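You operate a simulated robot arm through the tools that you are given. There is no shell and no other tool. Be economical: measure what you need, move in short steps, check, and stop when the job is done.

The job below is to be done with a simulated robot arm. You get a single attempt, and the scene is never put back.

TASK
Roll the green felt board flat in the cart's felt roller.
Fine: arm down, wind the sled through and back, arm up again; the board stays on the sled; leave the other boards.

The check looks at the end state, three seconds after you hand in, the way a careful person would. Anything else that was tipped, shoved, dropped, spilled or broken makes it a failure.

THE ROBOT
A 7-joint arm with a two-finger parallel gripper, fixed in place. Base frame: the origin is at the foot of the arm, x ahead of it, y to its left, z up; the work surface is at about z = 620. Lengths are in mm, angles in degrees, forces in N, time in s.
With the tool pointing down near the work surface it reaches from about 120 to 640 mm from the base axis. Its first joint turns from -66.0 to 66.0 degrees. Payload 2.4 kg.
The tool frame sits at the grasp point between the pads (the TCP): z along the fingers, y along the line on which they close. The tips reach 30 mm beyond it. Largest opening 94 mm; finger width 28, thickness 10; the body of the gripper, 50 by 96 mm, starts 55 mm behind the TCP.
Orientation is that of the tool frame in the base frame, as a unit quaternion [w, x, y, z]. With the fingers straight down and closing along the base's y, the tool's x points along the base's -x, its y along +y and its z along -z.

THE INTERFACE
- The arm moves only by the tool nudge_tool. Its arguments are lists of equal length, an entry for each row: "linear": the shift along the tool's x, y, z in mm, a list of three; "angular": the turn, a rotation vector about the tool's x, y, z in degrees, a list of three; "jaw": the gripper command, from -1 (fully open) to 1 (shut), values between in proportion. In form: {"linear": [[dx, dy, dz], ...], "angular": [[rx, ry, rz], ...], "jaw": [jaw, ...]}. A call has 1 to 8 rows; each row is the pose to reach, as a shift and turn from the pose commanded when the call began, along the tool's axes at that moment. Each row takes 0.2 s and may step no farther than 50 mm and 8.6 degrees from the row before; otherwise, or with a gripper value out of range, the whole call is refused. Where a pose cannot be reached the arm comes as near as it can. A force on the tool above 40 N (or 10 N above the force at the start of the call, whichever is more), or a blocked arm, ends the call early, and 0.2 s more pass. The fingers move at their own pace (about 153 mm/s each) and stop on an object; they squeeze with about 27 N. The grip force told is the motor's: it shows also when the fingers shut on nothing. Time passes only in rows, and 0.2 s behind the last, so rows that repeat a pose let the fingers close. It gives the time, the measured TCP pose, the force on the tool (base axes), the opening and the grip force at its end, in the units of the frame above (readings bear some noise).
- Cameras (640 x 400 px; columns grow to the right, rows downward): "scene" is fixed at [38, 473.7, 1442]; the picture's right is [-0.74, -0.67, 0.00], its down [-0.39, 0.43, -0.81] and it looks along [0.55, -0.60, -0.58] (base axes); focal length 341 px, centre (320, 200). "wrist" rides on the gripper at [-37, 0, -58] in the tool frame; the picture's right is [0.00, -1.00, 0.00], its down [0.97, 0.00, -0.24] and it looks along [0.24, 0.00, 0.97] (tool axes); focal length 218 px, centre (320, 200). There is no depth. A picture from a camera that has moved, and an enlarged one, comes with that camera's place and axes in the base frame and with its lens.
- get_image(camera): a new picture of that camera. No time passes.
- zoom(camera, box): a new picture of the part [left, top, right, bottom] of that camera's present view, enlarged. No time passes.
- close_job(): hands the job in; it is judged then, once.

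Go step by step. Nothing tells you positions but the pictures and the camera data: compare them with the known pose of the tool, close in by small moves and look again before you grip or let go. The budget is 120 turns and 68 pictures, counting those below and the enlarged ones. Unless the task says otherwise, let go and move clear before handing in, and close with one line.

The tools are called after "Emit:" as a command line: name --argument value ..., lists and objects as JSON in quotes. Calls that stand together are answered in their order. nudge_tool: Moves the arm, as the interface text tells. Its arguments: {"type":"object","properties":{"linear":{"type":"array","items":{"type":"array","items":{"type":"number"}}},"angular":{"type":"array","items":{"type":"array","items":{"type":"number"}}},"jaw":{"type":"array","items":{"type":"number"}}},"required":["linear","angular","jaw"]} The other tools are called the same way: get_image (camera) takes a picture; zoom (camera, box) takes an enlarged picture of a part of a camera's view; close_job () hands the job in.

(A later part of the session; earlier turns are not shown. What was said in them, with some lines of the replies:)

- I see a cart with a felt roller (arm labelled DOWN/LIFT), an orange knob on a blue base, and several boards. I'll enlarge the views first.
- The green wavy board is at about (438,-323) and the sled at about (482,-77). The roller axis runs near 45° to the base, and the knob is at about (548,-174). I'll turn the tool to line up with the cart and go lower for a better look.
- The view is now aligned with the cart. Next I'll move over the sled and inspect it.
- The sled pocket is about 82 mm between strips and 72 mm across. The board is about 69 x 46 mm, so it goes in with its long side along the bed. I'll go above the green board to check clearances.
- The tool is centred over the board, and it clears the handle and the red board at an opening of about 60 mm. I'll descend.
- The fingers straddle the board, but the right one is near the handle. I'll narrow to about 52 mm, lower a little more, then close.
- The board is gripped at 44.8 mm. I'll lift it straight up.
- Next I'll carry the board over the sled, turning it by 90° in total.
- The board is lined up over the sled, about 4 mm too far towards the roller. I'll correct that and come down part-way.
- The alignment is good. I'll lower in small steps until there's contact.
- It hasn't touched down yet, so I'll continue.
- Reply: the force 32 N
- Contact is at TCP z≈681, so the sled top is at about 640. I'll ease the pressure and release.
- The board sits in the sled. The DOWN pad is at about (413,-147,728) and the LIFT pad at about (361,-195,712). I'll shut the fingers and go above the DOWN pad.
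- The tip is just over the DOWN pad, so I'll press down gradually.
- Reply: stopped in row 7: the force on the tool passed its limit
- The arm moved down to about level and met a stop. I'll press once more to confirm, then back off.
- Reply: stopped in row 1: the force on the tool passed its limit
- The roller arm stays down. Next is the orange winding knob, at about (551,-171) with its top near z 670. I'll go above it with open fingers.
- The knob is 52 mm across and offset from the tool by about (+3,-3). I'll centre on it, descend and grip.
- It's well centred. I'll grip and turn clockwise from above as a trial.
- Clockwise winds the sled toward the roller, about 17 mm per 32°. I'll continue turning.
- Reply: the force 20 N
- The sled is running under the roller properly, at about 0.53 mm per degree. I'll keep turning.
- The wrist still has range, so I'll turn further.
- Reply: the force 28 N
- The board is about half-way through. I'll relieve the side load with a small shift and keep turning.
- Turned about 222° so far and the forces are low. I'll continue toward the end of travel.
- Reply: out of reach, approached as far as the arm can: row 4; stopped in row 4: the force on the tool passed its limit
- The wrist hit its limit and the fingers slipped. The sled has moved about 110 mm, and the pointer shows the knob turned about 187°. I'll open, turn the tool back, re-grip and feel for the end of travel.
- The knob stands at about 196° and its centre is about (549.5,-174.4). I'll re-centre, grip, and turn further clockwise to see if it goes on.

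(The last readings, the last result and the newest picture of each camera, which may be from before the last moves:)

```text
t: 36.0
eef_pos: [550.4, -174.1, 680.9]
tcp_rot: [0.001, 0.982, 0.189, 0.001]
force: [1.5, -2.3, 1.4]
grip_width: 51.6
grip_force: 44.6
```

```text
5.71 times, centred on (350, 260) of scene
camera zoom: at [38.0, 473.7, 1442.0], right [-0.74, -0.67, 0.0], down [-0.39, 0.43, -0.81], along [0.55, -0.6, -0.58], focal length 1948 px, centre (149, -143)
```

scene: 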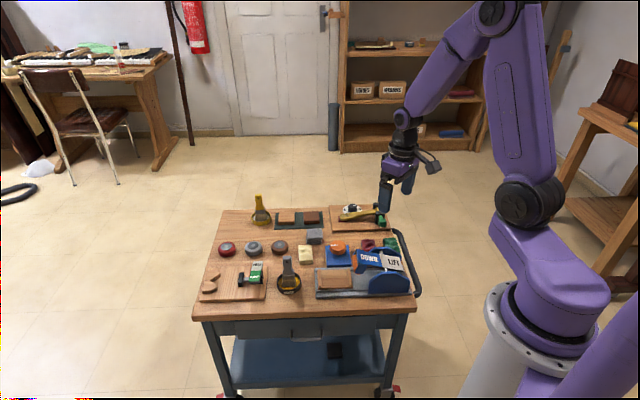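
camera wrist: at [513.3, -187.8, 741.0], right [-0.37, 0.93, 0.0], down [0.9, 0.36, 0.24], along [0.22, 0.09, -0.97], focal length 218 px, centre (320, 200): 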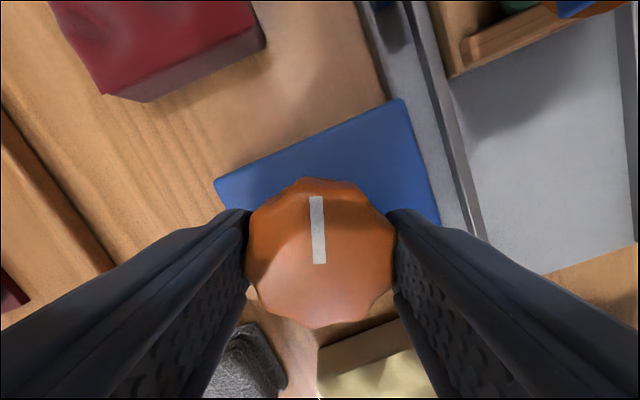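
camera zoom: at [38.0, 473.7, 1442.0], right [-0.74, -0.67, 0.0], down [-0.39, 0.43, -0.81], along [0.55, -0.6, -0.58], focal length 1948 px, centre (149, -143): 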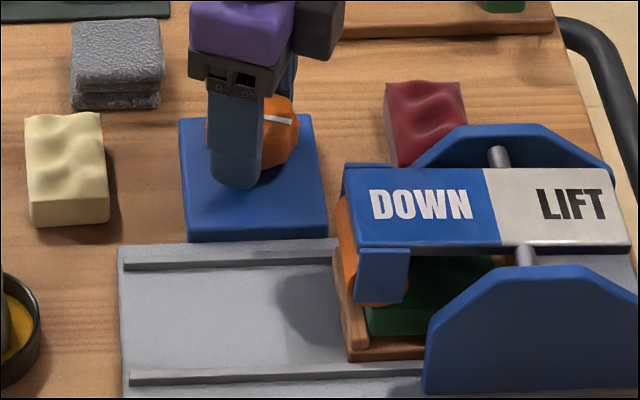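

The knob stops at about 202°, the same place twice, so that's the end of travel (about 110 mm). Next I'll wind the sled back counter-clockwise.

Emit:
nudge_tool --linear '[[0, 0, 0], [0, 0, 0], [0, 0, 0], [0, 0, 0], [0, 0, 0], [0, 0, 0], [0, 0, 0], [0, 0, 0]]' --angular '[[0, 0, -8], [0, 0, -16], [0, 0, -24], [0, 0, -32], [0, 0, -40], [0, 0, -48], [0, 0, -56], [0, 0, -64]]' --jaw '[0.3, 0.3, 0.3, 0.3, 0.3, 0.3, 0.3, 0.3]'

Emit:
zoom --camera "scene" --box '[300, 225, 400, 295]'

```text
t: 37.8
eef_pos: [550.2, -175.3, 681.6]
tcp_rot: [0.001, 0.73, 0.683, 0.0]
force: [0.8, -5.3, 4.8]
grip_width: 51.4
grip_force: 44.7
```

```text
5.71 times, centred on (350, 260) of scene
camera zoom: at [37.9, 473.6, 1442.0], right [-0.74, -0.67, 0.0], down [-0.39, 0.43, -0.81], along [0.55, -0.6, -0.58], focal length 1948 px, centre (149, -143)
```

zoom: 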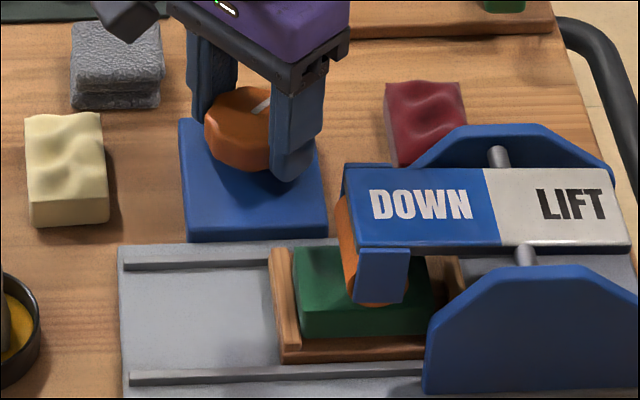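

The board's surface now looks flat. I'll continue winding back.

Emit:
nudge_tool --linear '[[0, 0, 0], [0, 0, 0], [0, 0, 0], [0, 0, 0], [0, 0, 0], [0, 0, 0], [0, 0, 0], [0, 0, 0]]' --angular '[[0, 0, -8], [0, 0, -16], [0, 0, -24], [0, 0, -32], [0, 0, -40], [0, 0, -48], [0, 0, -56], [0, 0, -64]]' --jaw '[0.3, 0.3, 0.3, 0.3, 0.3, 0.3, 0.3, 0.3]'

Emit:
zoom --camera "scene" --box '[300, 225, 400, 295]'

```text
t: 39.6
eef_pos: [549.8, -175.1, 682.1]
tcp_rot: [0.002, 0.258, 0.966, -0.001]
force: [16.9, -9.4, -8.8]
grip_width: 51.2
grip_force: 45.0
```

```text
5.71 times, centred on (350, 260) of scene
camera zoom: at [38.5, 473.5, 1442.1], right [-0.74, -0.67, 0.0], down [-0.39, 0.43, -0.81], along [0.55, -0.6, -0.58], focal length 1948 px, centre (149, -143)
```

zoom: 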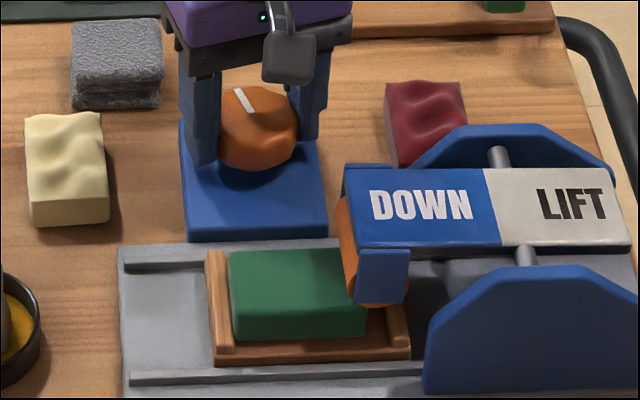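

The whole board surface is smooth. I'll continue home, easing the side load.

Emit:
nudge_tool --linear '[[-1.8, 0, 0], [-1.8, 0, 0], [-1.8, 0, 0], [-1.8, 0, 0], [-1.8, 0, 0], [-1.8, 0, 0], [-1.8, 0, 0], [-1.8, 0, 0]]' --angular '[[0, 0, -8], [0, 0, -16], [0, 0, -24], [0, 0, -32], [0, 0, -40], [0, 0, -48], [0, 0, -56], [0, 0, -64]]' --jaw '[0.3, 0.3, 0.3, 0.3, 0.3, 0.3, 0.3, 0.3]'

Emit:
zoom --camera "scene" --box '[300, 225, 400, 295]'

```text
t: 41.4
eef_pos: [549.4, -175.1, 681.8]
tcp_rot: [0.0, -0.295, 0.956, -0.001]
force: [-8.3, 6.8, 23.0]
grip_width: 51.4
grip_force: 44.8
```

```text
5.71 times, centred on (350, 260) of scene
camera zoom: at [37.4, 474.0, 1441.9], right [-0.74, -0.67, 0.0], down [-0.39, 0.43, -0.82], along [0.55, -0.6, -0.58], focal length 1948 px, centre (149, -143)
```

zoom: 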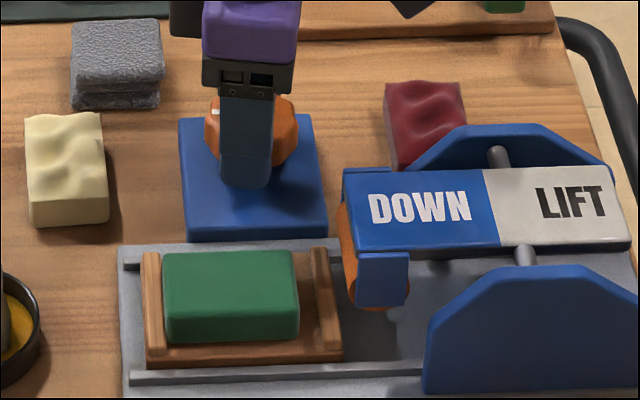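

It's nearly home, so I'll turn the last ten degrees.

Emit:
nudge_tool --linear '[[0, 0, -1], [0, 0, -1], [0, 0, -1]]' --angular '[[0, 0, -5], [0, 0, -10], [0, 0, -12]]' --jaw '[0.3, 0.3, 0.3]'

Emit:
get_image --camera "wrist"

Emit:
zoom --camera "scene" --box '[300, 225, 400, 295]'

```text
t: 42.2
eef_pos: [549.5, -174.5, 681.1]
tcp_rot: [-0.001, -0.391, 0.92, 0.001]
force: [-3.4, 6.8, -7.2]
grip_width: 51.2
grip_force: 45.0
```

```text
24 pictures are left
camera wrist: at [573.8, -147.6, 740.9], right [0.72, -0.69, 0.0], down [-0.67, -0.7, 0.24], along [-0.17, -0.17, -0.97], focal length 218 px, centre (320, 200)
```

wrist: 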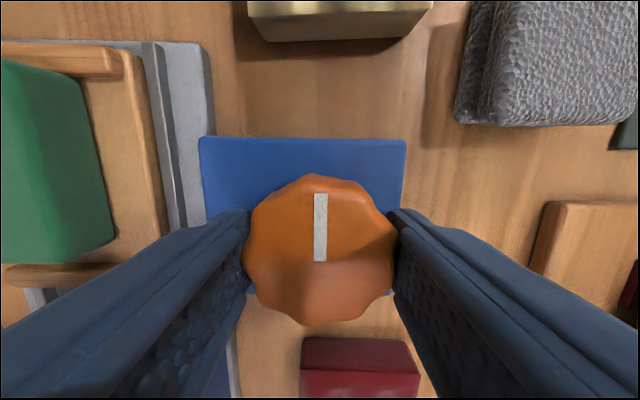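

```text
5.71 times, centred on (350, 260) of scene
camera zoom: at [38.0, 473.8, 1442.0], right [-0.74, -0.67, 0.0], down [-0.39, 0.43, -0.81], along [0.55, -0.6, -0.58], focal length 1948 px, centre (149, -143)
```

zoom: 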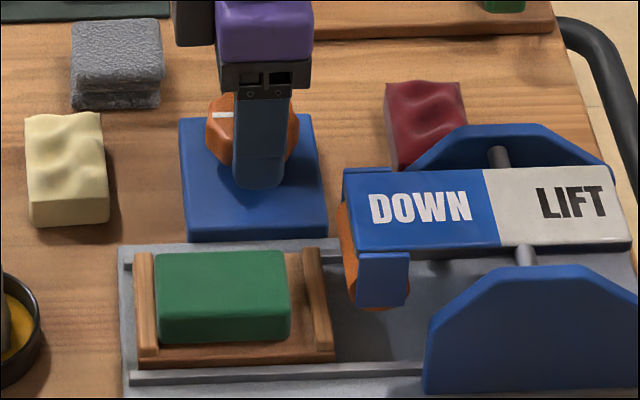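

The sled is home with the flattened board on it. I'll release the knob and rise clear.

Emit:
nudge_tool --linear '[[0, 0, 0], [0, 0, 0], [0, 0, -25], [0, 0, -70], [0, 0, -110]]' --angular '[[0, 0, 0], [0, 0, 0], [0, 0, 0], [0, 0, 0], [0, 0, 0]]' --jaw '[-0.5, -0.5, -0.5, -0.5, -0.5]'

Emit:
nudge_tool --linear '[[30, 24, 0], [61, 48, 0], [92, 72, 0], [122, 96, 0], [152.6, 120.7, 0], [152.6, 120.7, 20]]' --angular '[[0, 0, 0], [0, 0, 0], [0, 0, 0], [0, 0, 0], [0, 0, 0], [0, 0, 0]]' --jaw '[1, 1, 1, 1, 1, 1]'

Emit:
get_image --camera "wrist"

Emit:
zoom --camera "scene" --box '[310, 215, 420, 295]'

```text
t: 43.4
eef_pos: [551.2, -176.1, 794.3]
tcp_rot: [-0.001, -0.391, 0.92, 0.0]
force: [0.0, 1.1, 0.1]
grip_width: 70.4
grip_force: 0.0
```

```text
t: 44.8
eef_pos: [358.4, -202.5, 772.9]
tcp_rot: [0.0, -0.39, 0.921, 0.0]
force: [0.0, 0.2, -0.5]
grip_width: 0.1
grip_force: 26.9
```

```text
22 pictures are left
camera wrist: at [382.0, -174.7, 832.2], right [0.72, -0.69, 0.0], down [-0.67, -0.7, 0.24], along [-0.17, -0.17, -0.97], focal length 218 px, centre (320, 200)
```

wrist: 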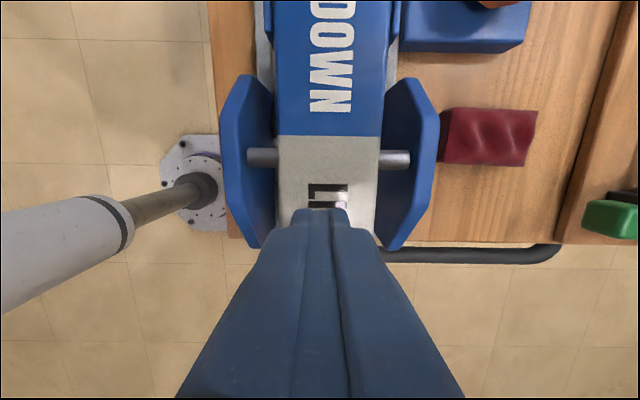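

```text
5.00 times, centred on (365, 255) of scene
camera zoom: at [38.0, 473.7, 1442.0], right [-0.74, -0.67, 0.0], down [-0.39, 0.43, -0.81], along [0.55, -0.6, -0.58], focal length 1704 px, centre (95, -75)
```

zoom: 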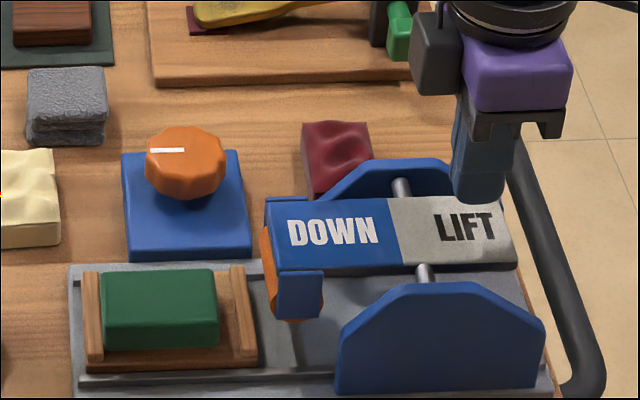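

The tip is over the LIFT pad, so I'll press down.

Emit:
nudge_tool --linear '[[0, 0, 6], [0, 0, 12], [0, 0, 17], [0, 0, 22], [0, 0, 27], [0, 0, 32], [0, 0, 37], [0, 0, 42]]' --angular '[[0, 0, 0], [0, 0, 0], [0, 0, 0], [0, 0, 0], [0, 0, 0], [0, 0, 0], [0, 0, 0], [0, 0, 0]]' --jaw '[1, 1, 1, 1, 1, 1, 1, 1]'

Emit:
zoom --camera "scene" --box '[310, 215, 420, 295]'

```text
t: 46.4
eef_pos: [357.9, -200.0, 738.3]
tcp_rot: [0.001, -0.389, 0.921, -0.001]
force: [-2.0, 0.5, 15.0]
grip_width: 0.1
grip_force: 27.0
stopped in row 8: the force on the tool passed its limit (the readings are from after the stop); the commanded pose is now the measured one
```

```text
5.00 times, centred on (365, 255) of scene
camera zoom: at [37.8, 473.8, 1442.0], right [-0.74, -0.67, 0.0], down [-0.39, 0.43, -0.82], along [0.55, -0.6, -0.58], focal length 1704 px, centre (95, -75)
```

zoom: 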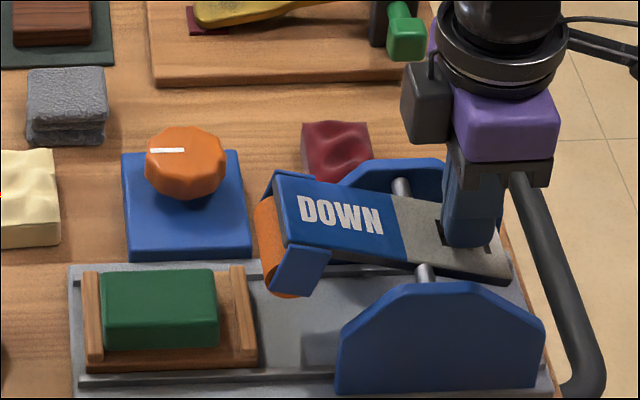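

The arm is up against its stop. I'll back off, move clear and check everything.

Emit:
nudge_tool --linear '[[0, 0, -15], [0, 0, -55], [0, 0, -95], [0, 0, -135], [0, 0, -160]]' --angular '[[0, 0, 0], [0, 0, 0], [0, 0, 0], [0, 0, 0], [0, 0, 0]]' --jaw '[1, 1, 1, 1, 1]'

Emit:
zoom --camera "scene" --box '[310, 215, 420, 295]'

Emit:
get_image --camera "scene"

Emit:
get_image --camera "wrist"

```text
t: 47.6
eef_pos: [358.2, -199.9, 897.4]
tcp_rot: [0.0, -0.39, 0.921, -0.001]
force: [0.3, 0.0, -0.3]
grip_width: 0.0
grip_force: 26.9
```

```text
5.00 times, centred on (365, 255) of scene
camera zoom: at [38.0, 473.7, 1442.0], right [-0.74, -0.67, 0.0], down [-0.39, 0.43, -0.81], along [0.55, -0.6, -0.58], focal length 1704 px, centre (95, -75)
```

zoom: 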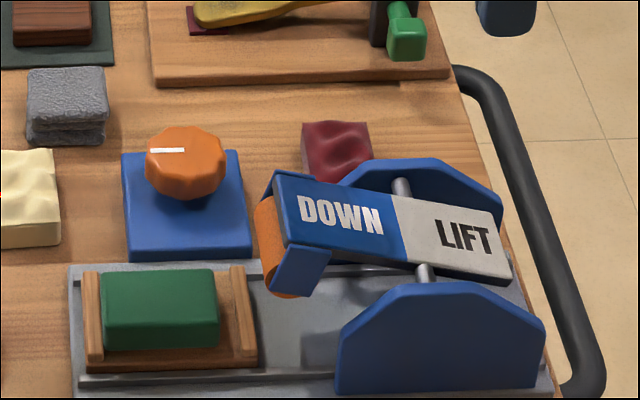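

```text
18 pictures are left
```

scene: 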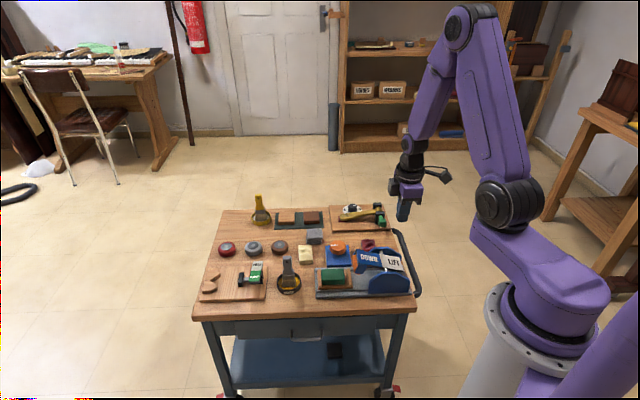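

```text
17 pictures are left
camera wrist: at [382.3, -173.3, 957.0], right [0.72, -0.7, 0.0], down [-0.68, -0.7, 0.24], along [-0.17, -0.17, -0.97], focal length 218 px, centre (320, 200)
```

wrist: 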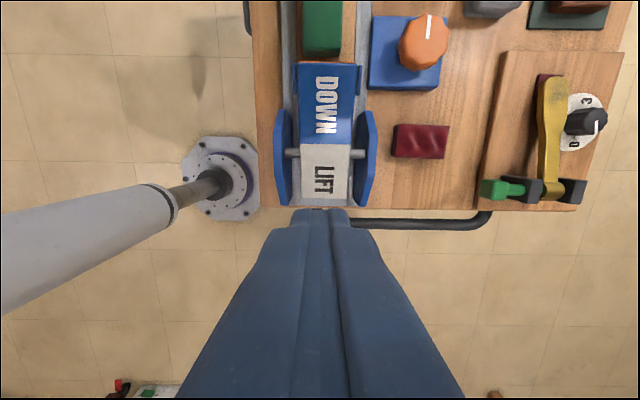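

The green board is flat on the sled, the sled is home, the roller arm is up and the other boards haven't moved. I'm handing in now.

Emit:
close_job

```text
The job is handed in.
```

I rolled the green felt board flat. It is still on the sled, which is wound back to its start, the roller arm is up, and the other boards were left where they were.
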